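You operate a simulated robot arm through the tools that you are given. There is no shell and no other tool.

You run a simulated robot arm. Do the job below in one go: nothing can be reset, and whatever is moved stays where it is left.

Task
Fold the carton shut, slide it under the green arm and label it.
Fine: Use the folding lever. One label, fed by the white button.

Only the result counts: the job must be done as asked and must still hold three seconds after the hand-in. Knocking over, shifting, dropping, spilling or breaking anything else fails it. Flat cloth is picked up by pressing the open fingertips on it (5 to 10 N) and closing them slowly along it; thin cloth reads only 2 to 8 mm in the jaws.

Robot
A 6-joint arm with a two-finger gripper, fixed in place. Base frame: the origin is at the foot of the arm, x ahead of it, y to its left, z up; the work surface is at about z = 0.799. Readings come in m, rad, newtons and seconds.
Its first joint turns from -2.897 to 2.897 rad. Payload 2.45 kg.
The tool frame sits at the grasp point between the pads (the TCP): z along the fingers, y along the line on which they close. The tips reach 0.02 m beyond it. Largest opening 0.14 m; the body of the gripper starts 0.168 m behind the TCP.
Orientation is that of the tool frame in the base frame, as [roll, pitch, yaw] about the fixed x, y, z axes, in that order (R = Rz(yaw) Ry(pitch) Rx(roll)). With the fingers straight down and closing along the base's y, the tool's x points along the base's -x, its y along +y and its z along -z.

Tools
- The arm moves only by the tool send_rows. Its argument "motion" is a list of rows, each an object (a shift or turn left out is 0, a gripper value left out holds the last) with "delta_pos": the shift along the tool's x, y, z in m, a list of three; "angular": the turn, a rotation vector about the tool's x, y, z in rad, a list of three; "jaw": the opening, from 0 (shut) to 1 (fully open). In form: [{"delta_pos": [dx, dy, dz], "angular": [ax, ay, az], "jaw": jaw}, ...]. A call has 1 to 20 rows; each row is the pose to reach, as a shift and turn from the pose commanded when the call began, along the tool's axes at that moment. A row lasts 0.2 s, in which the tool goes at most 0.05 m and 0.15 rad; a call with a longer step from one row to the next is refused whole, and so is a gripper value outside its range. A pose out of reach is approached as far as the arm can. The call stops where the force on the tool passes 90 N (or 10 N more than at its start, if that is more) or the arm is blocked; 0.2 s more then pass. Each finger travels about 0.045 m/s and halts on what it meets, pressing with about 42 N; the grip force reading is that of the motor and also rises with nothing between the fingers. The clock runs only during rows and for 0.2 s after the last one: add rows that repeat a pose to give the fingers time. The reply holds the time, the measured pose of the TCP, the force on the tool along the base axes, the opening and the grip force, in the units named above and with some noise, with the torque about the TCP (base axes, N m) and any sound that the robot's microphone picked up.
- Cameras (640 x 400 px; columns grow to the right, rows downward): "scene" is fixed at [0.0494, 0.6498, 1.5589]; the picture's right is [-0.40, -0.92, 0.00], its down [-0.46, 0.20, -0.86] and it looks along [0.79, -0.35, -0.50] (base axes); focal length 360 px, centre (320, 200). "wrist" rides on the gripper at [0.078, 0.011, -0.209] in the tool frame; the picture's right is [-0.14, 0.99, 0.00], its down [-0.92, -0.13, -0.37] and it looks along [-0.37, -0.05, 0.93] (tool axes); focal length 280 px, centre (320, 200). There is no depth. A picture from a camera that has moved, and an enlarged one, comes with that camera's place and axes in the base frame and with its lens.
- camera(camera): a new picture of that camera. The clock stands still meanwhile.
- inspect(camera, box): a new picture of the part [left, top, right, bottom] of that camera's present view, enlarged. The clock stands still meanwhile.
- sign_off(): hands the job in; it is judged then, once.

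Nothing tells you positions but the pictures and the camera data. Unless the task says otherwise, let go and move clear before handing in.

The tools are called after ">>>" as name(argument=value, ...) on one line, values as JSON. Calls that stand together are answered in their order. send_rows: Moves the arm, as the interface text tells. Its arguments: {"type":"object","properties":{"motion":{"type":"array"}},"required":["motion"]} The other tools are called the same way: camera (camera) takes a picture; inspect (camera, box) takes an enlarged picture of a part of a camera's view; sign_off () hands the job in.

At the start:

```text
time_s: 0.0
position: [0.6457, 0.3563, 1.3015]
tcp_rot: [-3.141, 0.001, 3.14]
ft_force: [0.6, -0.4, 0.3]
ft_torque: [-0.03, 0.01, 0.01]
finger_gap: 0.1398
grip_force: 0.0
```

scene: 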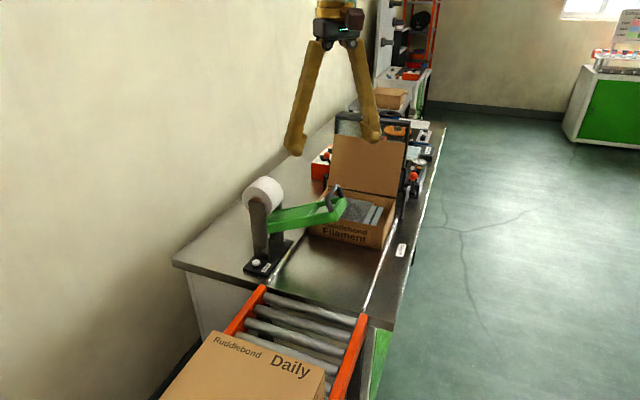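
wrist: 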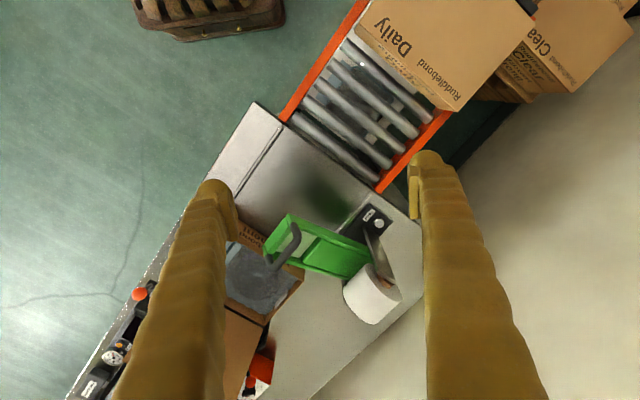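

I see a bench with an open carton, a green arm with a label roll, a white button on its base, and probably a folding lever on the far side. I'll look more closely before moving.

>>> inspect(camera="scene", box=[220, 90, 460, 300])

>>> inspect(camera="scene", box=[300, 100, 440, 190])

>>> inspect(camera="wrist", box=[60, 180, 420, 400])

```text
1.90 times, centred on (340, 195) of scene
camera zoom: at [0.0494, 0.6498, 1.5589], right [-0.4, -0.92, 0.0], down [-0.46, 0.2, -0.86], along [0.79, -0.35, -0.5], focal length 686 px, centre (282, 210)
```

zoom: 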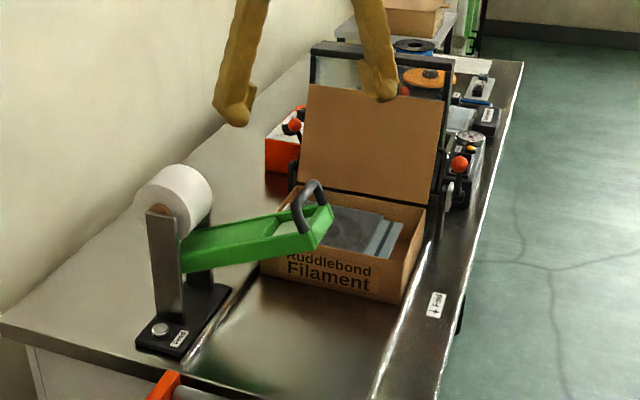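

```text
4.44 times, centred on (370, 145) of scene
camera zoom: at [0.0494, 0.6498, 1.5589], right [-0.4, -0.92, 0.0], down [-0.46, 0.2, -0.86], along [0.79, -0.35, -0.5], focal length 1601 px, centre (98, 444)
```

zoom: 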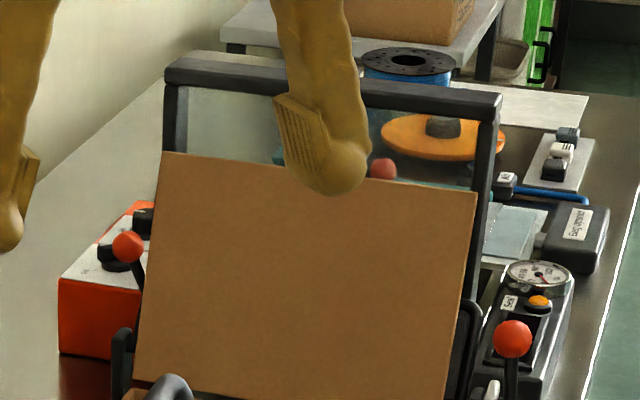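

```text
1.78 times, centred on (240, 290) of wrist
camera zoom: at [0.5684, 0.3678, 1.5097], right [0.14, 0.99, 0.0], down [0.92, -0.13, 0.37], along [0.37, -0.05, -0.93], focal length 498 px, centre (462, 40)
```

zoom: 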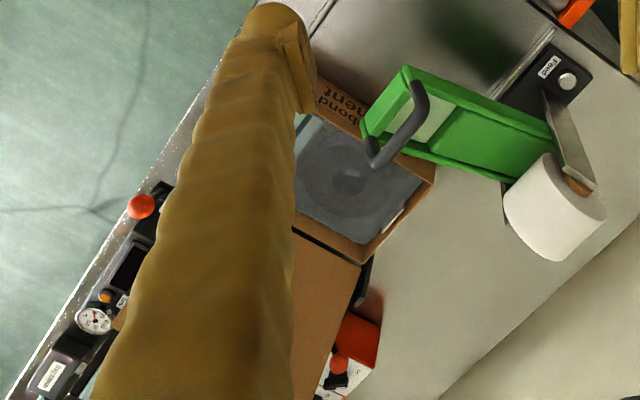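

The bench runs at about 45° to the base axes. The carton sits around (0.9, 0.08), with red ball knobs on both sides. I'll move the wrist camera for a better view of the lever mechanism.

>>> send_rows(motion=[{"delta_pos": [0.015, -0.04, 0], "angular": [0, -0.06, 0]}, {"delta_pos": [0.03, -0.08, 0], "angular": [0, -0.12, 0]}, {"delta_pos": [0.045, -0.12, 0], "angular": [0, -0.18, 0]}, {"delta_pos": [0.06, -0.16, 0], "angular": [0, -0.24, 0]}, {"delta_pos": [0.075, -0.2, 0], "angular": [0, -0.3, 0]}, {"delta_pos": [0.09, -0.24, 0], "angular": [0, -0.36, 0]}, {"delta_pos": [0.105, -0.28, 0], "angular": [0, -0.42, 0]}, {"delta_pos": [0.12, -0.32, 0], "angular": [0, -0.48, 0]}, {"delta_pos": [0.13, -0.36, 0], "angular": [0, -0.5, 0]}])

>>> camera(camera="wrist")

>>> camera(camera="scene")

```text
time_s: 2.0
position: [0.5189, -0.0031, 1.3025]
tcp_rot: [-3.141, 0.502, 3.14]
ft_force: [-0.8, 0.0, 0.2]
ft_torque: [0.02, 0.01, 0.01]
finger_gap: 0.1399
grip_force: 0.1
```

```text
taken
camera wrist: at [0.3485, 0.0068, 1.447], right [0.12, 0.99, 0.07], down [0.63, -0.13, 0.77], along [0.77, -0.05, -0.64], focal length 280 px, centre (320, 200)
```

wrist: 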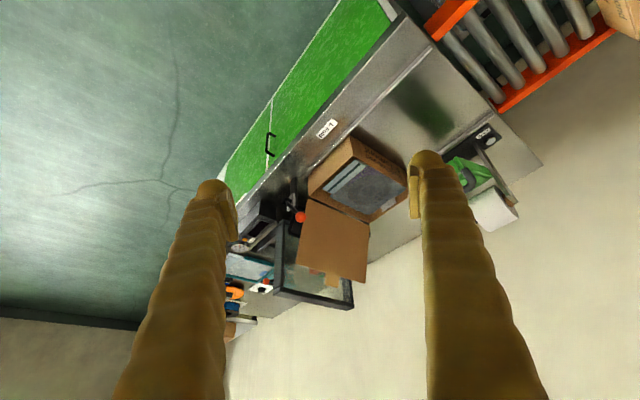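

```text
taken
```

scene: 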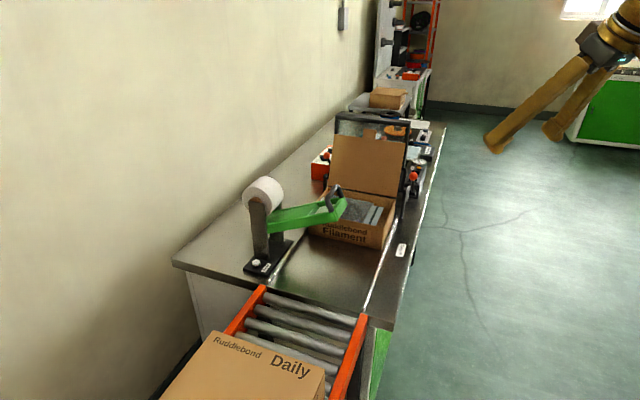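

The views are clear now, though the wrist picture is upside down. I'll zoom in on the mechanism.

>>> inspect(camera="wrist", box=[220, 110, 420, 320])

>>> inspect(camera="wrist", box=[225, 180, 325, 300])

>>> inspect(camera="scene", box=[300, 105, 450, 260])

>>> inspect(camera="scene", box=[235, 165, 355, 285])

>>> inspect(camera="scene", box=[390, 115, 450, 215])

```text
1.90 times, centred on (320, 215) of wrist
camera zoom: at [0.3485, 0.0068, 1.447], right [0.12, 0.99, 0.07], down [0.63, -0.13, 0.77], along [0.77, -0.05, -0.64], focal length 534 px, centre (320, 171)
```

zoom: 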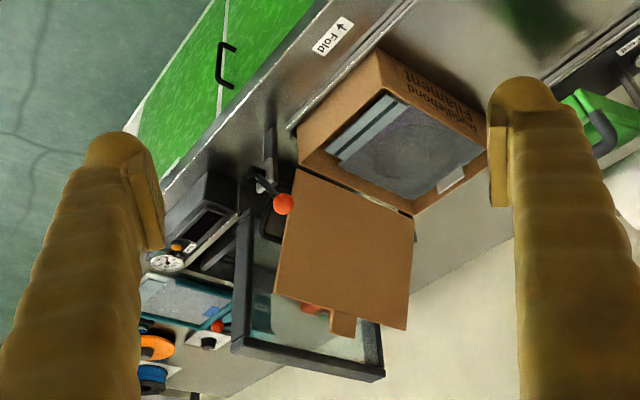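

```text
3.33 times, centred on (275, 240) of wrist
camera zoom: at [0.3485, 0.0068, 1.447], right [0.12, 0.99, 0.07], down [0.63, -0.13, 0.77], along [0.77, -0.05, -0.64], focal length 935 px, centre (470, 67)
```

zoom: 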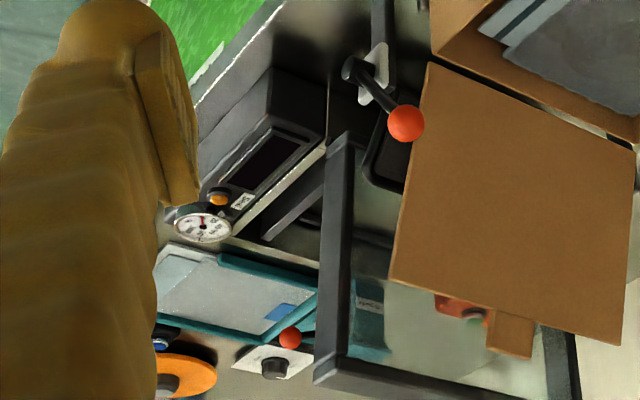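

```text
2.58 times, centred on (375, 182) of scene
camera zoom: at [0.0494, 0.6498, 1.5589], right [-0.4, -0.92, 0.0], down [-0.46, 0.2, -0.86], along [0.79, -0.35, -0.5], focal length 930 px, centre (178, 245)
```

zoom: 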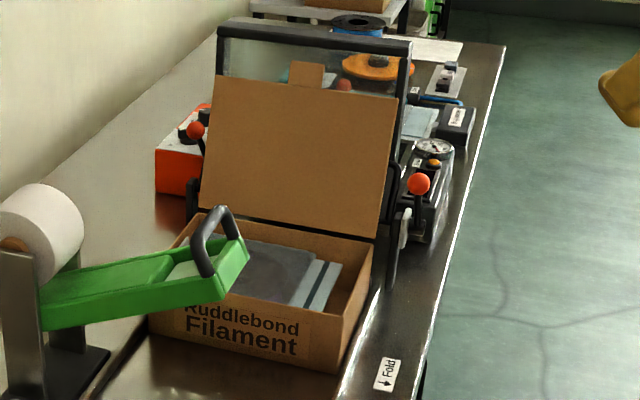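

```text
3.33 times, centred on (295, 225) of scene
camera zoom: at [0.0494, 0.6498, 1.5589], right [-0.4, -0.92, 0.0], down [-0.46, 0.2, -0.86], along [0.79, -0.35, -0.5], focal length 1201 px, centre (403, 117)
```

zoom: 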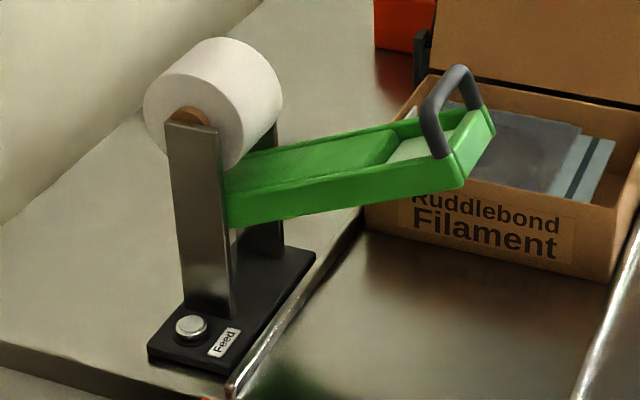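

```text
4.00 times, centred on (420, 165) of scene
camera zoom: at [0.0494, 0.6498, 1.5589], right [-0.4, -0.92, 0.0], down [-0.46, 0.2, -0.86], along [0.79, -0.35, -0.5], focal length 1441 px, centre (-80, 340)
```

zoom: 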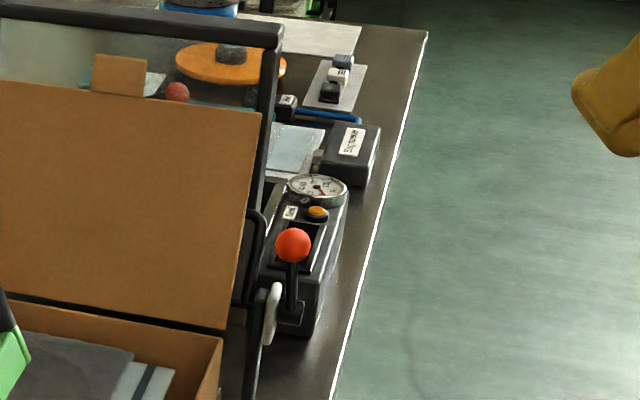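

The lever with the red ball is at about (0.925, -0.084, 1.016). The "Fold" label has its arrow pointing toward the conveyor. I'll look from the robot's side of the bench to understand the lever.

>>> send_rows(motion=[{"delta_pos": [-0.008, -0.033, 0.014], "angular": [-0.0627, 0, -0.1148]}, {"delta_pos": [-0.015, -0.066, 0.027], "angular": [-0.1254, 0, -0.2297]}, {"delta_pos": [-0.023, -0.099, 0.041], "angular": [-0.188, 0, -0.3445]}, {"delta_pos": [-0.031, -0.131, 0.055], "angular": [-0.251, 0, -0.4593]}, {"delta_pos": [-0.038, -0.164, 0.068], "angular": [-0.3136, 0, -0.574]}, {"delta_pos": [-0.046, -0.197, 0.082], "angular": [-0.3763, 0, -0.689]}])

>>> send_rows(motion=[{"delta_pos": [-0.005, -0.022, 0.031], "angular": [0, -0.083, 0]}, {"delta_pos": [-0.01, -0.045, 0.063], "angular": [0, -0.167, 0]}, {"delta_pos": [-0.015, -0.067, 0.094], "angular": [0, -0.25, 0]}, {"delta_pos": [-0.02, -0.09, 0.125], "angular": [0, -0.333, 0]}, {"delta_pos": [-0.026, -0.112, 0.157], "angular": [0, -0.417, 0]}, {"delta_pos": [-0.031, -0.134, 0.188], "angular": [0, -0.5, 0]}])

>>> camera(camera="wrist")

>>> camera(camera="scene")

```text
time_s: 3.4
position: [0.5979, -0.2013, 1.2505]
tcp_rot: [3.141, 0.501, -2.355]
ft_force: [-0.3, -0.1, -0.3]
ft_torque: [-0.02, -0.02, -0.03]
finger_gap: 0.1402
grip_force: 0.0
```

```text
time_s: 4.8
position: [0.775, -0.214, 1.1034]
tcp_rot: [-3.14, 1.003, -2.355]
ft_force: [-0.7, -0.3, 0.8]
ft_torque: [-0.01, 0.05, -0.04]
finger_gap: 0.1402
grip_force: 0.0
```

```text
taken
camera wrist: at [0.6118, -0.3607, 1.1488], right [-0.65, 0.75, 0.11], down [0.22, 0.04, 0.97], along [0.73, 0.66, -0.19], focal length 280 px, centre (320, 200)
```

wrist: 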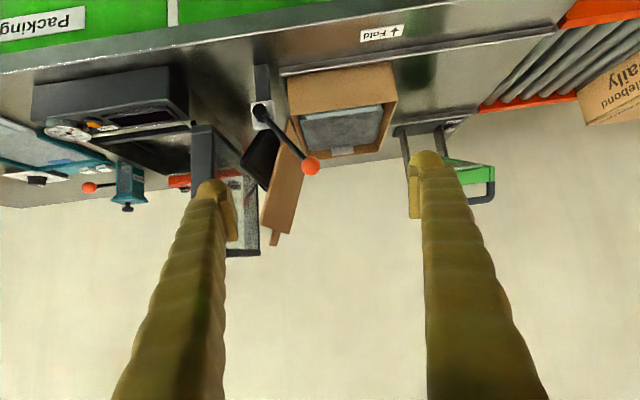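

```text
taken
```

scene: 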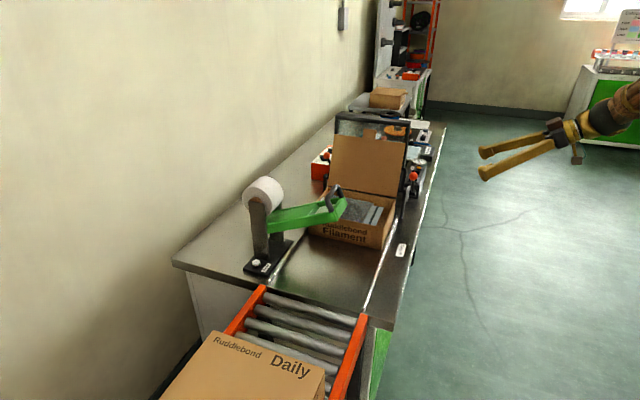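

>>> inspect(camera="wrist", box=[180, 50, 420, 270])

>>> inspect(camera="wrist", box=[380, 90, 520, 220])

```text
1.82 times, centred on (300, 160) of wrist
camera zoom: at [0.6118, -0.3607, 1.1488], right [-0.65, 0.75, 0.11], down [0.22, 0.04, 0.97], along [0.73, 0.66, -0.19], focal length 510 px, centre (356, 273)
```

zoom: 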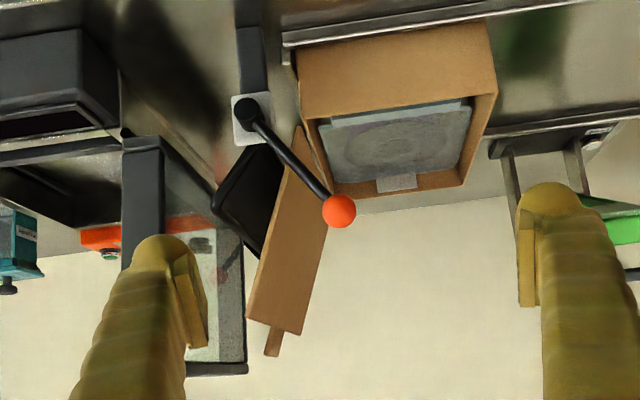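

```text
3.08 times, centred on (450, 155) of wrist
camera zoom: at [0.6118, -0.3607, 1.1488], right [-0.65, 0.75, 0.11], down [0.22, 0.04, 0.97], along [0.73, 0.66, -0.19], focal length 863 px, centre (-80, 338)
```

zoom: 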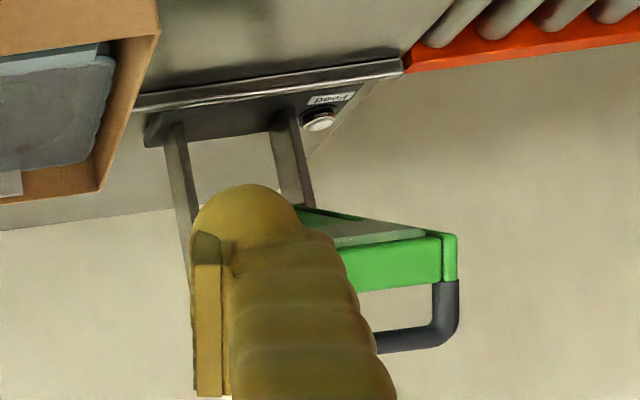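

The lever pivots at about (0.978, -0.138, 0.91), and its ball leans toward the conveyor. A black paddle behind the lid does the folding. I'll close the fingers, lay them across the back of the lever stem, then push it toward the conveyor and down.

>>> send_rows(motion=[{"delta_pos": [0, -0.01, 0.008], "jaw": 0}, {"delta_pos": [0, -0.02, 0.016], "jaw": 0}, {"delta_pos": [-0.001, -0.03, 0.024], "jaw": 0}, {"delta_pos": [-0.001, -0.04, 0.032], "jaw": 0}, {"delta_pos": [-0.001, -0.05, 0.04], "jaw": 0}, {"delta_pos": [-0.001, -0.06, 0.048], "jaw": 0}, {"delta_pos": [-0.0016, -0.068, 0.054], "jaw": 0}, {"delta_pos": [-0.0016, -0.076, 0.0583], "jaw": 0}])

>>> camera(camera="wrist")

```text
time_s: 6.6
position: [0.8629, -0.2302, 1.0722]
tcp_rot: [3.141, 0.999, -2.356]
ft_force: [-0.4, 0.1, 0.4]
ft_torque: [0.02, 0.02, 0.0]
finger_gap: 0.0
grip_force: 16.2
```

```text
taken
camera wrist: at [0.7007, -0.377, 1.1184], right [-0.65, 0.75, 0.12], down [0.22, 0.04, 0.97], along [0.73, 0.66, -0.2], focal length 280 px, centre (320, 200)
```

wrist: 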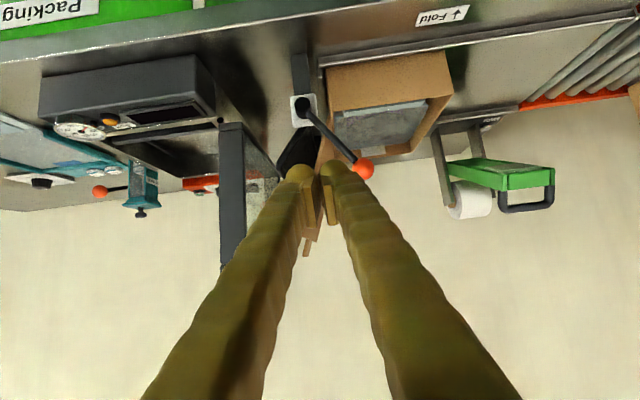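

The fingers are closed and just behind the lever in s. Next I'll move in over the bench so the fingertips sit behind the stem.

>>> send_rows(motion=[{"delta_pos": [-0.008, -0.001, 0.031]}, {"delta_pos": [-0.015, -0.002, 0.061]}, {"delta_pos": [-0.023, -0.003, 0.092]}, {"delta_pos": [-0.031, -0.004, 0.123]}, {"delta_pos": [-0.0385, -0.004, 0.1534]}])

>>> camera(camera="wrist")

>>> inspect(camera="scene", box=[340, 115, 480, 225])

```text
time_s: 7.8
position: [0.9713, -0.127, 1.0206]
tcp_rot: [-3.141, 1.0, -2.356]
ft_force: [0.5, 0.5, -0.4]
ft_torque: [0.0, -0.01, -0.01]
finger_gap: 0.0
grip_force: 29.7
```

```text
taken
camera wrist: at [0.8089, -0.2732, 1.0662], right [-0.65, 0.75, 0.12], down [0.22, 0.04, 0.97], along [0.73, 0.66, -0.19], focal length 280 px, centre (320, 200)
```

wrist: 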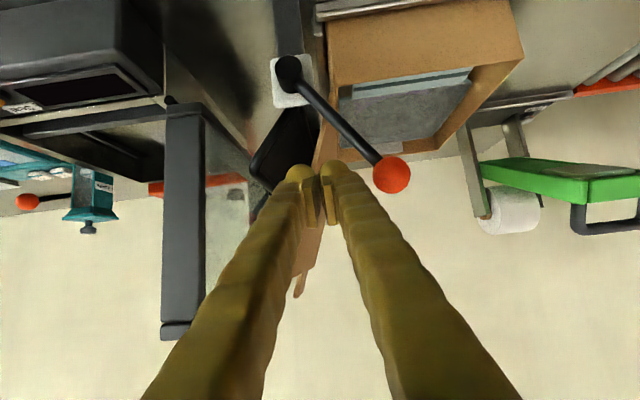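

```text
3.64 times, centred on (410, 170) of scene
camera zoom: at [0.0494, 0.6498, 1.5589], right [-0.4, -0.92, 0.0], down [-0.46, 0.2, -0.86], along [0.79, -0.35, -0.5], focal length 1310 px, centre (-7, 309)
```

zoom: 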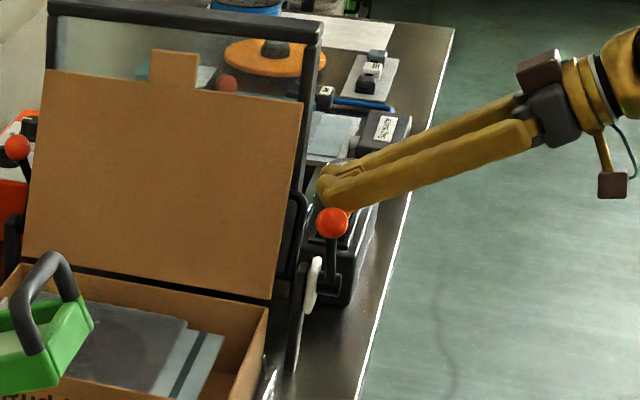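

The fingertips are behind the stem with a clear gap to the lid. I'll start pushing the lever along its arc.

>>> send_rows(motion=[{"delta_pos": [0.01, 0.008, 0.0065]}, {"delta_pos": [0.0201, 0.0158, 0.0129]}, {"delta_pos": [0.024, 0.0255, 0.0154]}, {"delta_pos": [0.0279, 0.0353, 0.0179]}, {"delta_pos": [0.034, 0.0445, 0.022]}, {"delta_pos": [0.0405, 0.0532, 0.026]}, {"delta_pos": [0.0485, 0.061, 0.031]}, {"delta_pos": [0.0565, 0.0667, 0.0363]}])

>>> camera(camera="wrist")

>>> inspect(camera="scene", box=[300, 105, 480, 255])

```text
time_s: 9.6
position: [0.9238, -0.0797, 0.9552]
tcp_rot: [3.142, 0.999, -2.356]
ft_force: [0.2, -1.0, 1.6]
ft_torque: [-0.02, 0.0, -0.01]
finger_gap: 0.0
grip_force: 29.9
```

```text
taken
camera wrist: at [0.7612, -0.2274, 1.0007], right [-0.65, 0.75, 0.12], down [0.22, 0.04, 0.97], along [0.73, 0.66, -0.2], focal length 280 px, centre (320, 200)
```

wrist: 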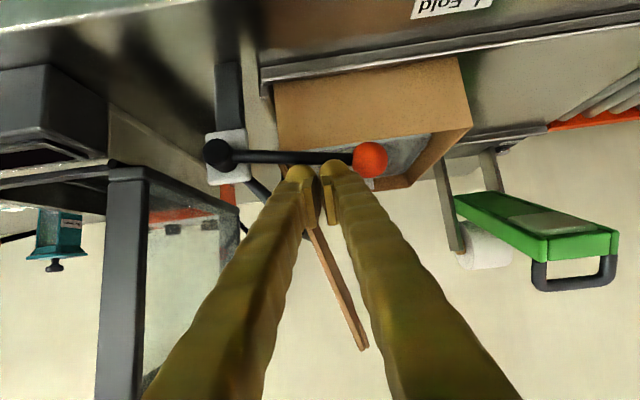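

```text
2.67 times, centred on (390, 180) of scene
camera zoom: at [0.0494, 0.6498, 1.5589], right [-0.4, -0.92, 0.0], down [-0.46, 0.2, -0.86], along [0.79, -0.35, -0.5], focal length 961 px, centre (133, 253)
```

zoom: 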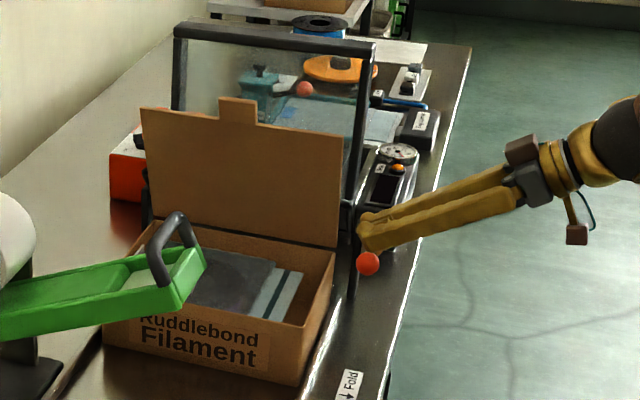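

The lever turns easily and the lid is coming forward, so I'll continue along the arc.

>>> send_rows(motion=[{"delta_pos": [0.01, 0.004, 0.0064]}, {"delta_pos": [0.0199, 0.0075, 0.0128]}, {"delta_pos": [0.03, 0.009, 0.019]}, {"delta_pos": [0.0395, 0.0097, 0.0253]}, {"delta_pos": [0.046, 0.009, 0.0295]}, {"delta_pos": [0.0524, 0.0077, 0.0337]}])

>>> camera(camera="wrist")

>>> inspect(camera="scene", box=[300, 105, 480, 255])

```text
time_s: 10.8
position: [0.9195, -0.0691, 0.9094]
tcp_rot: [-3.131, 1.012, -2.339]
ft_force: [1.2, 9.3, 15.7]
ft_torque: [0.06, -0.16, 0.09]
finger_gap: 0.0
grip_force: 29.7
stopped in row 6: the force on the tool passed its limit at 105 N (the readings are from after the stop); the commanded pose is now the measured one
```

```text
taken
camera wrist: at [0.7579, -0.2185, 0.9528], right [-0.65, 0.75, 0.11], down [0.21, 0.04, 0.98], along [0.73, 0.66, -0.18], focal length 280 px, centre (320, 200)
```

wrist: 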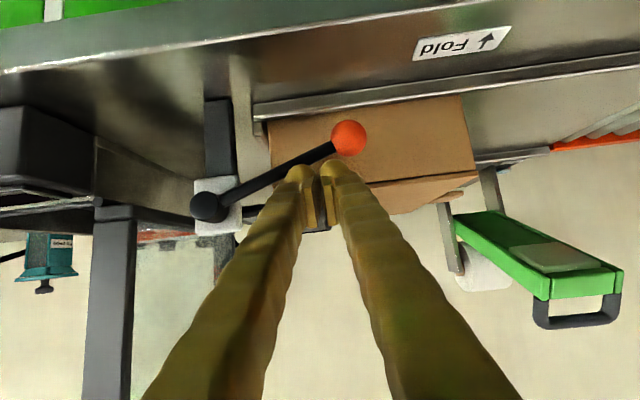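

```text
2.67 times, centred on (390, 180) of scene
camera zoom: at [0.0494, 0.6498, 1.5589], right [-0.4, -0.92, 0.0], down [-0.46, 0.2, -0.86], along [0.79, -0.35, -0.5], focal length 961 px, centre (133, 253)
```

zoom: 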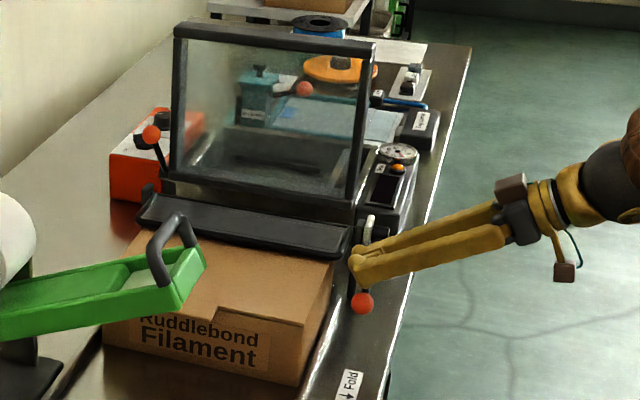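

The lid looks flat and the lever has reached its stop, since the force went over the limit. I'll check the lid closely.

>>> inspect(camera="scene", box=[325, 165, 435, 255])

>>> inspect(camera="wrist", box=[200, 70, 500, 250])

```text
4.44 times, centred on (380, 210) of scene
camera zoom: at [0.0494, 0.6498, 1.5589], right [-0.4, -0.92, 0.0], down [-0.46, 0.2, -0.86], along [0.79, -0.35, -0.5], focal length 1601 px, centre (53, 156)
```

zoom: 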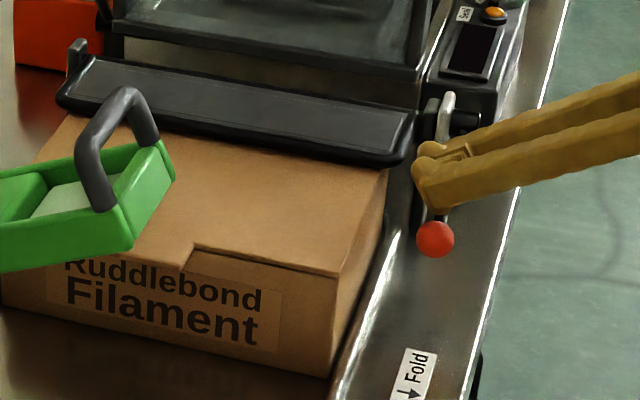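

```text
2.13 times, centred on (350, 160) of wrist
camera zoom: at [0.7579, -0.2185, 0.9528], right [-0.65, 0.75, 0.11], down [0.21, 0.04, 0.98], along [0.73, 0.66, -0.18], focal length 598 px, centre (256, 285)
```

zoom: 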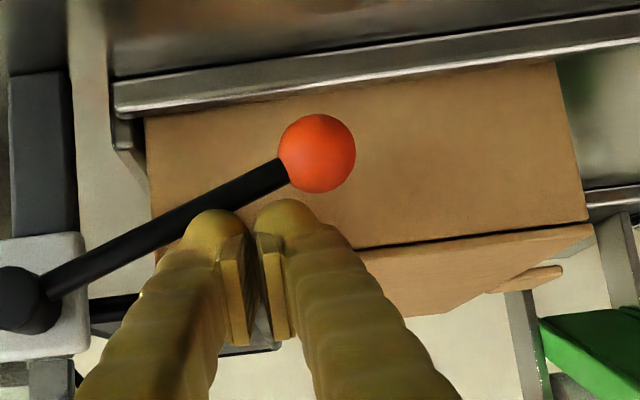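

The paddle is down and the lid is flat or very nearly so. I'll press a little further, slowly, to confirm the lever is at its stop.

>>> send_rows(motion=[{"delta_pos": [0.0015, -0.0005, 0.001]}, {"delta_pos": [0.003, -0.001, 0.002]}, {"delta_pos": [0.0045, -0.0015, 0.003]}, {"delta_pos": [0.006, -0.002, 0.004]}, {"delta_pos": [0.006, -0.002, 0.004]}])

>>> inspect(camera="scene", box=[325, 165, 435, 255])

>>> inspect(camera="wrist", box=[200, 70, 500, 250])

```text
time_s: 11.6
position: [0.9221, -0.0706, 0.9097]
tcp_rot: [-3.122, 1.017, -2.333]
ft_force: [2.1, 9.1, 11.0]
ft_torque: [0.09, -0.1, 0.13]
finger_gap: 0.0001
grip_force: 29.7
stopped in row 3: the force on the tool passed its limit at 95 N (the readings are from after the stop); the commanded pose is now the measured one
```

```text
4.44 times, centred on (380, 210) of scene
camera zoom: at [0.0494, 0.6498, 1.5589], right [-0.4, -0.92, 0.0], down [-0.46, 0.2, -0.86], along [0.79, -0.35, -0.5], focal length 1601 px, centre (53, 156)
```

zoom: 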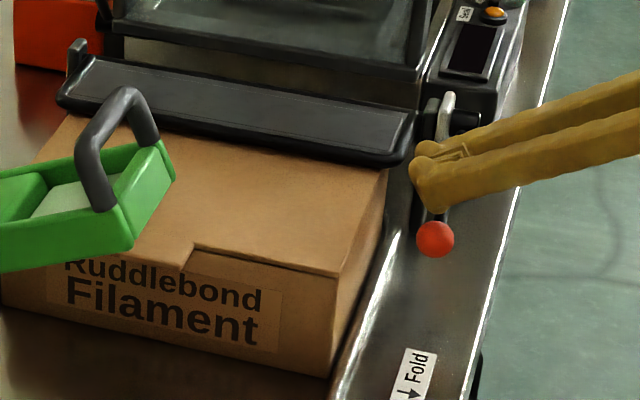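

```text
2.13 times, centred on (350, 160) of wrist
camera zoom: at [0.7607, -0.2185, 0.9508], right [-0.66, 0.75, 0.11], down [0.2, 0.04, 0.98], along [0.73, 0.66, -0.18], focal length 598 px, centre (256, 285)
```

zoom: 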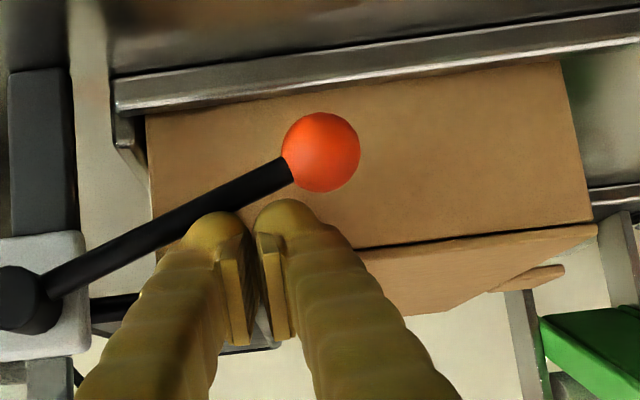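

The lever is at a hard stop with the lid down. I'll back off slowly and see whether the lever and lid stay.

>>> send_rows(motion=[{"delta_pos": [-0.006, 0.002, -0.004]}, {"delta_pos": [-0.015, 0.005, -0.01]}, {"delta_pos": [-0.025, 0.008, -0.016]}, {"delta_pos": [-0.034, 0.01, -0.0215]}, {"delta_pos": [-0.034, 0.01, -0.05]}, {"delta_pos": [-0.034, 0.01, -0.09]}, {"delta_pos": [-0.034, 0.01, -0.13]}])

>>> inspect(camera="scene", box=[300, 135, 460, 265])

>>> camera(camera="wrist")

```text
time_s: 13.2
position: [0.8467, -0.1285, 1.0058]
tcp_rot: [-3.129, 1.014, -2.337]
ft_force: [-1.1, -0.4, 0.1]
ft_torque: [0.05, -0.02, 0.04]
finger_gap: 0.0
grip_force: 29.7
```

```text
3.08 times, centred on (380, 200) of scene
camera zoom: at [0.0494, 0.6498, 1.5589], right [-0.4, -0.92, 0.0], down [-0.46, 0.2, -0.86], along [0.79, -0.35, -0.5], focal length 1108 px, centre (135, 200)
```

zoom: 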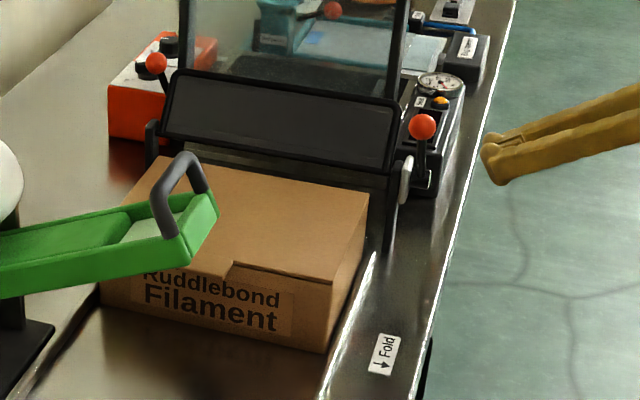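

```text
taken
camera wrist: at [0.6843, -0.2772, 1.0485], right [-0.65, 0.75, 0.11], down [0.21, 0.04, 0.98], along [0.73, 0.66, -0.18], focal length 280 px, centre (320, 200)
```

wrist: 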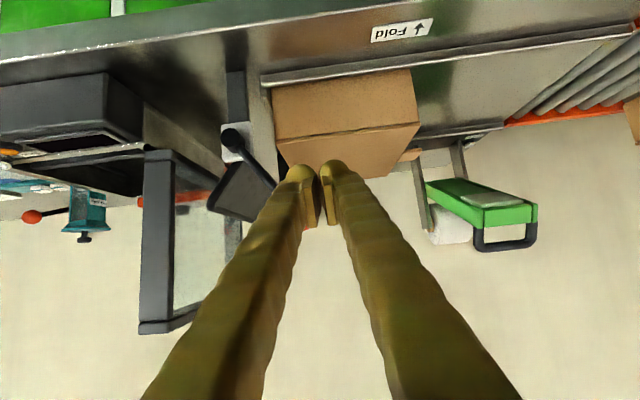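

The lever and paddle sprang back and the lid stayed shut. I'll check the lid and the green arm closely.

>>> inspect(camera="wrist", box=[260, 50, 440, 190])

>>> inspect(camera="scene", box=[240, 165, 400, 285])

>>> inspect(camera="wrist", box=[390, 90, 560, 270])

```text
2.86 times, centred on (350, 120) of wrist
camera zoom: at [0.6843, -0.2772, 1.0485], right [-0.65, 0.75, 0.11], down [0.21, 0.04, 0.98], along [0.73, 0.66, -0.18], focal length 801 px, centre (234, 429)
```

zoom: 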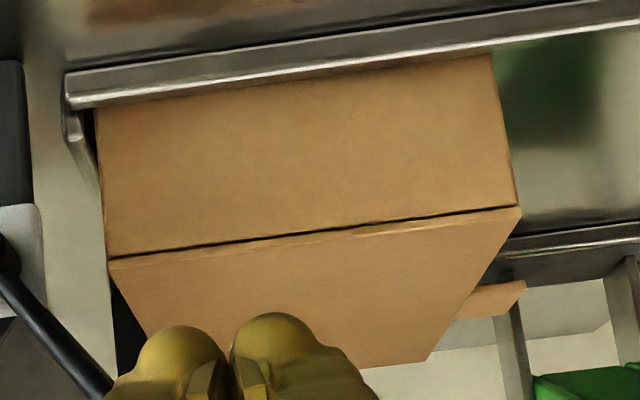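

```text
3.33 times, centred on (320, 225) of scene
camera zoom: at [0.0494, 0.6498, 1.5589], right [-0.4, -0.92, 0.0], down [-0.46, 0.2, -0.86], along [0.79, -0.35, -0.5], focal length 1201 px, centre (320, 117)
```

zoom: 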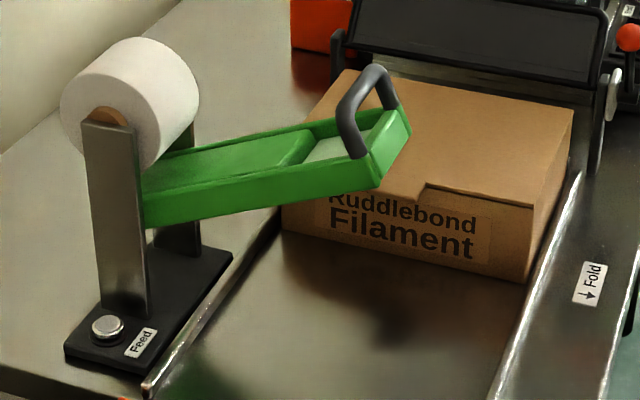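

```text
2.22 times, centred on (475, 180) of wrist
camera zoom: at [0.6843, -0.2772, 1.0485], right [-0.65, 0.75, 0.11], down [0.21, 0.04, 0.98], along [0.73, 0.66, -0.18], focal length 623 px, centre (-24, 244)
```

zoom: 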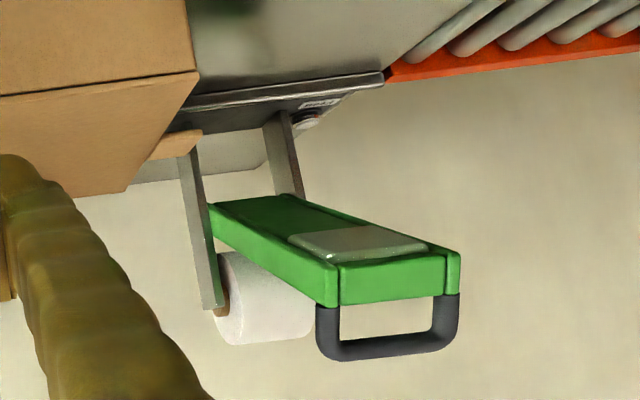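

The lid is shut, with its tab projecting from the front edge. The green arm's handle is at roughly (0.84, 0.26, 1.075), about 0.35 m along the channel from the paddle. I'll look from above at the gap behind the carton.

>>> send_rows(motion=[{"delta_pos": [-0.039, -0.005, -0.017], "angular": [0, 0.135, 0]}, {"delta_pos": [-0.078, -0.01, -0.033], "angular": [0, 0.27, 0]}, {"delta_pos": [-0.117, -0.015, -0.05], "angular": [0, 0.405, 0]}, {"delta_pos": [-0.156, -0.02, -0.066], "angular": [0, 0.54, 0]}, {"delta_pos": [-0.195, -0.025, -0.082], "angular": [0, 0.675, 0]}, {"delta_pos": [-0.233, -0.03, -0.0985], "angular": [0, 0.81, 0]}])

>>> camera(camera="wrist")

```text
time_s: 14.6
position: [0.8959, -0.1212, 1.2606]
tcp_rot: [-3.132, 0.204, -2.347]
ft_force: [-0.2, 0.6, -0.4]
ft_torque: [0.0, 0.04, 0.03]
finger_gap: 0.0
grip_force: 29.0
```

```text
taken
camera wrist: at [0.8034, -0.1977, 1.4478], right [-0.61, 0.79, 0.02], down [0.67, 0.5, 0.55], along [0.42, 0.35, -0.84], focal length 280 px, centre (320, 200)
```

wrist: 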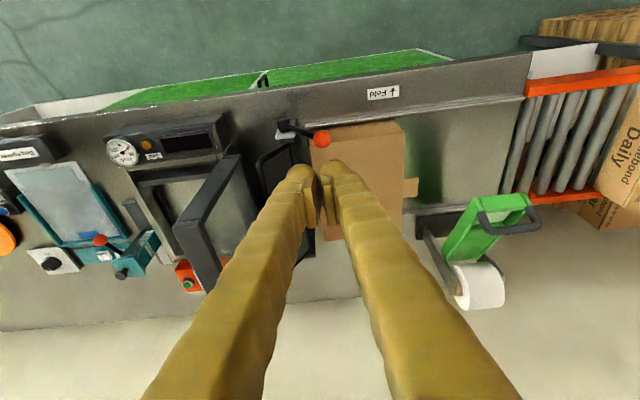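

>>> inspect(camera="wrist", box=[240, 70, 440, 250])

>>> inspect(camera="wrist", box=[380, 160, 560, 320])

```text
2.22 times, centred on (340, 160) of wrist
camera zoom: at [0.8034, -0.1977, 1.4478], right [-0.61, 0.79, 0.02], down [0.67, 0.5, 0.55], along [0.42, 0.35, -0.84], focal length 623 px, centre (276, 289)
```

zoom: 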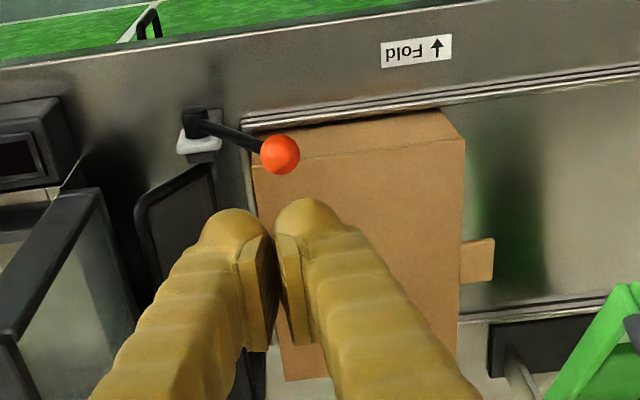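

```text
2.50 times, centred on (470, 240) of wrist
camera zoom: at [0.8034, -0.1977, 1.4478], right [-0.61, 0.79, 0.02], down [0.67, 0.5, 0.55], along [0.42, 0.35, -0.84], focal length 701 px, centre (-55, 100)
```

zoom: 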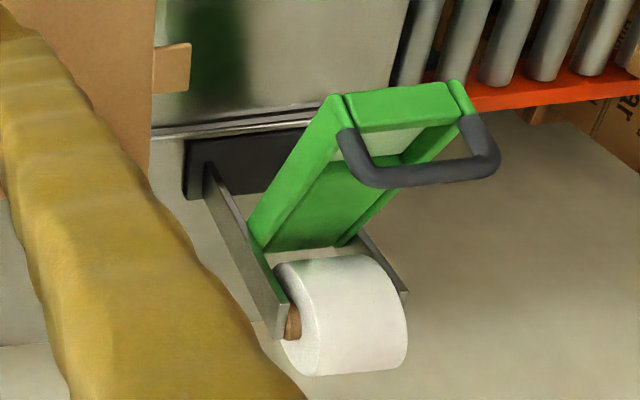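

Lid corners: s 0.55–0.745 along the channel, w 0.642–0.905 across it (s and w being bench axes at 45°). The gap behind the carton is too narrow for the fingers. I'll first drag the carton some way by pressing the closed fingertips on the lid, then push it from behind. First I'll bring the tool vertical and turn it so the camera is on the far side.

>>> send_rows(motion=[{"angular": [-0.005, 0.102, 0]}, {"angular": [-0.0096, 0.204, 0]}])

>>> send_rows(motion=[{"angular": [0, 0, -0.142]}, {"angular": [0, 0, -0.284]}, {"angular": [0, 0, -0.426]}, {"angular": [0, 0, -0.568]}, {"angular": [0, 0, -0.71]}, {"angular": [0, 0, -0.852]}, {"angular": [0, 0, -0.994]}, {"angular": [0, 0, -1.136]}, {"angular": [0, 0, -1.278]}, {"angular": [0, 0, -1.42]}, {"angular": [0, 0, -1.562]}])

>>> camera(camera="wrist")

```text
time_s: 15.2
position: [0.896, -0.1218, 1.2565]
tcp_rot: [3.142, 0.0, -2.348]
ft_force: [-0.7, 0.4, 0.1]
ft_torque: [-0.03, -0.04, 0.01]
finger_gap: 0.0001
grip_force: 28.9
```

```text
time_s: 17.6
position: [0.8965, -0.1213, 1.2541]
tcp_rot: [-3.141, 0.002, -0.785]
ft_force: [0.1, -0.2, -0.3]
ft_torque: [0.01, 0.03, 0.01]
finger_gap: 0.0001
grip_force: 29.3
```

```text
taken
camera wrist: at [0.9441, -0.1845, 1.4627], right [-0.8, -0.6, 0.0], down [-0.56, 0.74, 0.37], along [-0.22, 0.3, -0.93], focal length 280 px, centre (320, 200)
```

wrist: 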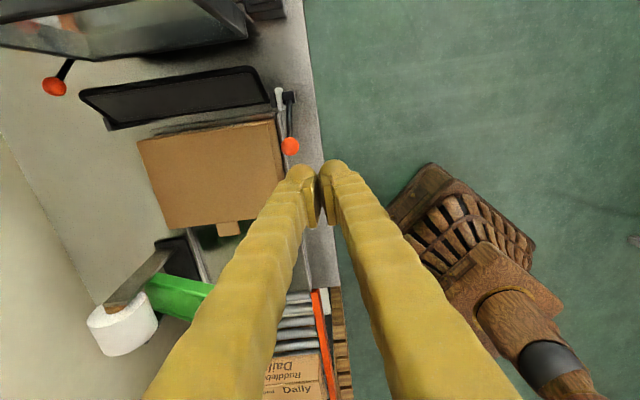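

>>> inspect(camera="wrist", box=[60, 50, 320, 250])

```text
2.00 times, centred on (190, 150) of wrist
camera zoom: at [0.9441, -0.1845, 1.4627], right [-0.8, -0.6, 0.0], down [-0.56, 0.74, 0.37], along [-0.22, 0.3, -0.93], focal length 561 px, centre (580, 300)
```

zoom: 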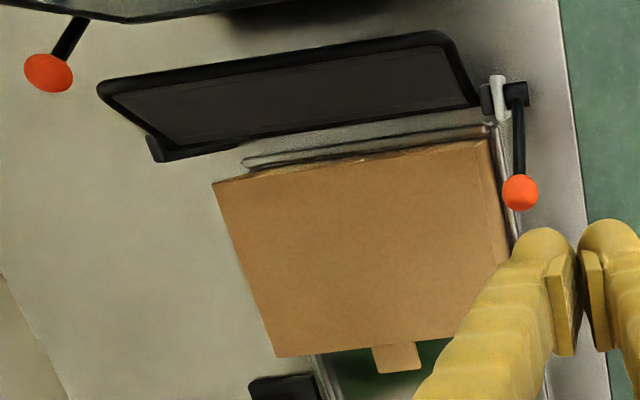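

A low stop bar and the paddle sit close behind the carton, so I'm going with the friction drag. I'll move above the lid at s≈0.655, w≈0.705 and come down close to it.

>>> send_rows(motion=[{"delta_pos": [-0.013, -0.031, 0.02]}, {"delta_pos": [-0.026, -0.063, 0.04]}, {"delta_pos": [-0.039, -0.094, 0.06]}, {"delta_pos": [-0.052, -0.126, 0.08]}, {"delta_pos": [-0.065, -0.157, 0.1]}, {"delta_pos": [-0.065, -0.157, 0.145]}, {"delta_pos": [-0.065, -0.157, 0.19]}, {"delta_pos": [-0.065, -0.157, 0.235]}, {"delta_pos": [-0.065, -0.157, 0.27]}, {"delta_pos": [-0.065, -0.157, 0.294]}])

>>> camera(camera="wrist")

>>> inspect(camera="scene", box=[300, 105, 480, 255])

```text
time_s: 19.8
position: [0.9665, 0.0366, 0.9617]
tcp_rot: [-3.139, 0.001, -0.786]
ft_force: [-0.8, -0.9, -0.1]
ft_torque: [0.01, -0.01, 0.01]
finger_gap: 0.0
grip_force: 29.4
```

```text
taken
camera wrist: at [1.0127, -0.0272, 1.17], right [-0.8, -0.6, 0.0], down [-0.56, 0.74, 0.37], along [-0.22, 0.3, -0.93], focal length 280 px, centre (320, 200)
```

wrist: 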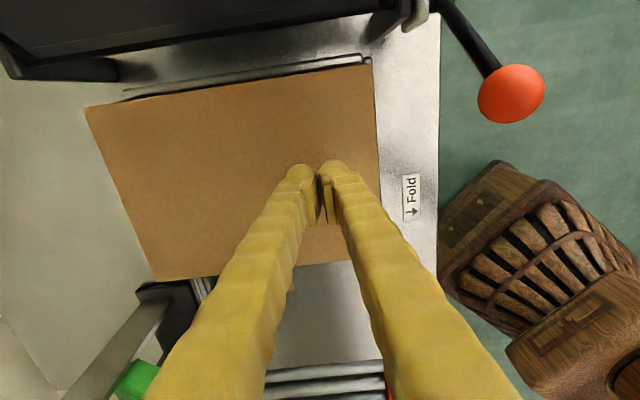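

```text
2.67 times, centred on (390, 180) of scene
camera zoom: at [0.0494, 0.6498, 1.5589], right [-0.4, -0.92, 0.0], down [-0.46, 0.2, -0.86], along [0.79, -0.35, -0.5], focal length 961 px, centre (133, 253)
```

zoom: 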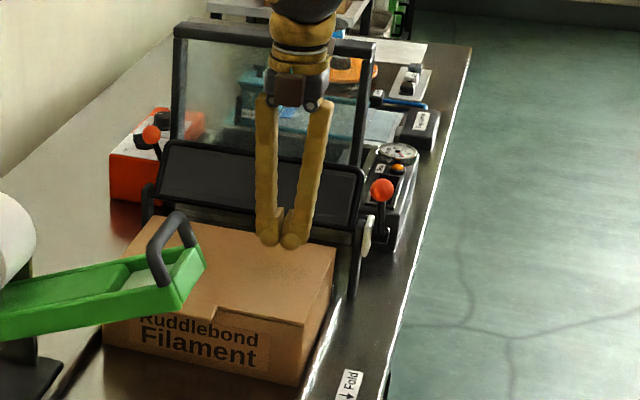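

The tips are about 35 mm above the lid, and I'll lower them carefully.

>>> send_rows(motion=[{"delta_pos": [0, 0, 0.012]}, {"delta_pos": [0, 0, 0.022]}, {"delta_pos": [0, 0, 0.026]}, {"delta_pos": [0, 0, 0.029]}])

```text
time_s: 20.8
position: [0.964, 0.0377, 0.9331]
tcp_rot: [-3.14, 0.002, -0.785]
ft_force: [-0.1, 0.2, -0.1]
ft_torque: [-0.01, -0.02, 0.01]
finger_gap: 0.0
grip_force: 28.9
```

>>> send_rows(motion=[{"delta_pos": [0, 0, 0.001]}, {"delta_pos": [0, 0, 0.002]}, {"delta_pos": [0, 0, 0.003]}, {"delta_pos": [0, 0, 0.004]}])

>>> inspect(camera="scene", box=[340, 165, 440, 225])

```text
time_s: 21.8
position: [0.9623, 0.0372, 0.9281]
tcp_rot: [-3.14, 0.001, -0.786]
ft_force: [-0.3, -0.2, -0.3]
ft_torque: [0.04, -0.01, -0.03]
finger_gap: 0.0
grip_force: 29.9
```

```text
6.40 times, centred on (390, 195) of scene
camera zoom: at [0.0494, 0.6498, 1.5589], right [-0.4, -0.92, 0.0], down [-0.46, 0.2, -0.86], along [0.79, -0.35, -0.5], focal length 2306 px, centre (-128, 232)
```

zoom: 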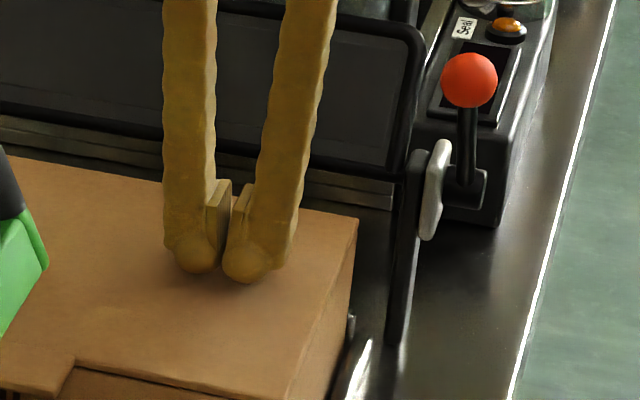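

>>> send_rows(motion=[{"delta_pos": [0, 0, 0.001]}, {"delta_pos": [0, 0, 0.002]}, {"delta_pos": [0, 0, 0.003]}])

```text
time_s: 22.6
position: [0.9614, 0.036, 0.9262]
tcp_rot: [-3.141, 0.001, -0.785]
ft_force: [1.0, 0.5, -0.2]
ft_torque: [-0.03, 0.0, 0.01]
finger_gap: 0.0
grip_force: 29.3
```

>>> send_rows(motion=[{"delta_pos": [0, 0, 0.001]}, {"delta_pos": [0, 0, 0.002]}, {"delta_pos": [0, 0, 0.003]}])

```text
time_s: 23.4
position: [0.9619, 0.0374, 0.923]
tcp_rot: [-3.138, 0.002, -0.786]
ft_force: [0.6, -0.1, 0.0]
ft_torque: [-0.04, 0.01, -0.02]
finger_gap: 0.0
grip_force: 28.9
```

>>> send_rows(motion=[{"delta_pos": [0, 0, 0.001]}, {"delta_pos": [0, 0, 0.002]}, {"delta_pos": [0, 0, 0.003]}])

>>> inspect(camera="scene", box=[340, 165, 440, 225])

```text
time_s: 24.2
position: [0.961, 0.0357, 0.9192]
tcp_rot: [-3.141, 0.001, -0.785]
ft_force: [0.6, -0.6, 0.5]
ft_torque: [-0.01, -0.02, 0.02]
finger_gap: 0.0
grip_force: 29.5
```

```text
6.40 times, centred on (390, 195) of scene
camera zoom: at [0.0494, 0.6498, 1.5589], right [-0.4, -0.92, 0.0], down [-0.46, 0.2, -0.86], along [0.79, -0.35, -0.5], focal length 2306 px, centre (-128, 232)
```

zoom: 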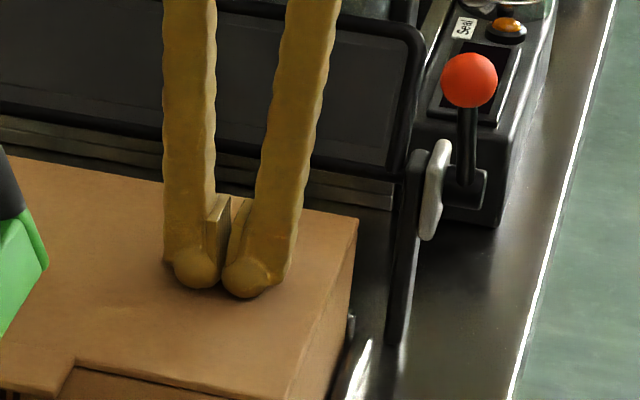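

>>> send_rows(motion=[{"delta_pos": [0, 0, 0.001]}, {"delta_pos": [0, 0, 0.002]}, {"delta_pos": [0, 0, 0.003]}, {"delta_pos": [0, 0, 0.004]}])

```text
time_s: 25.2
position: [0.9632, 0.0366, 0.9172]
tcp_rot: [-3.138, -0.001, -0.787]
ft_force: [-9.1, -3.3, 39.0]
ft_torque: [-0.25, 0.08, 0.01]
finger_gap: 0.006
grip_force: 29.2
```

Contact with the lid at 39 N, so its top is at z≈0.897. I'll ease off slightly and try dragging the carton toward the green arm.

>>> send_rows(motion=[{"delta_pos": [0, 0, -0.0007]}, {"delta_pos": [-0.005, 0, -0.0007]}, {"delta_pos": [-0.01, 0, -0.0007]}, {"delta_pos": [-0.015, 0, -0.0007]}, {"delta_pos": [-0.02, 0, -0.0007]}])

>>> inspect(camera="scene", box=[300, 105, 480, 255])

```text
time_s: 26.4
position: [0.9478, 0.0496, 0.9159]
tcp_rot: [-3.138, -0.001, -0.786]
ft_force: [19.9, -12.2, 51.3]
ft_torque: [-0.51, -0.56, 0.04]
finger_gap: 0.006
grip_force: 29.6
```

```text
2.67 times, centred on (390, 180) of scene
camera zoom: at [0.0494, 0.6498, 1.5589], right [-0.4, -0.92, 0.0], down [-0.46, 0.2, -0.86], along [0.79, -0.35, -0.5], focal length 961 px, centre (133, 253)
```

zoom: 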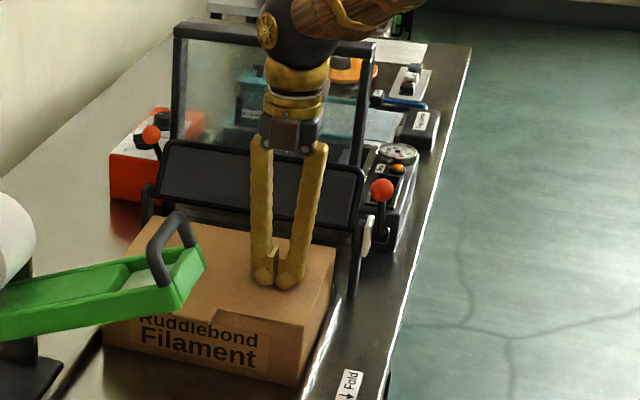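

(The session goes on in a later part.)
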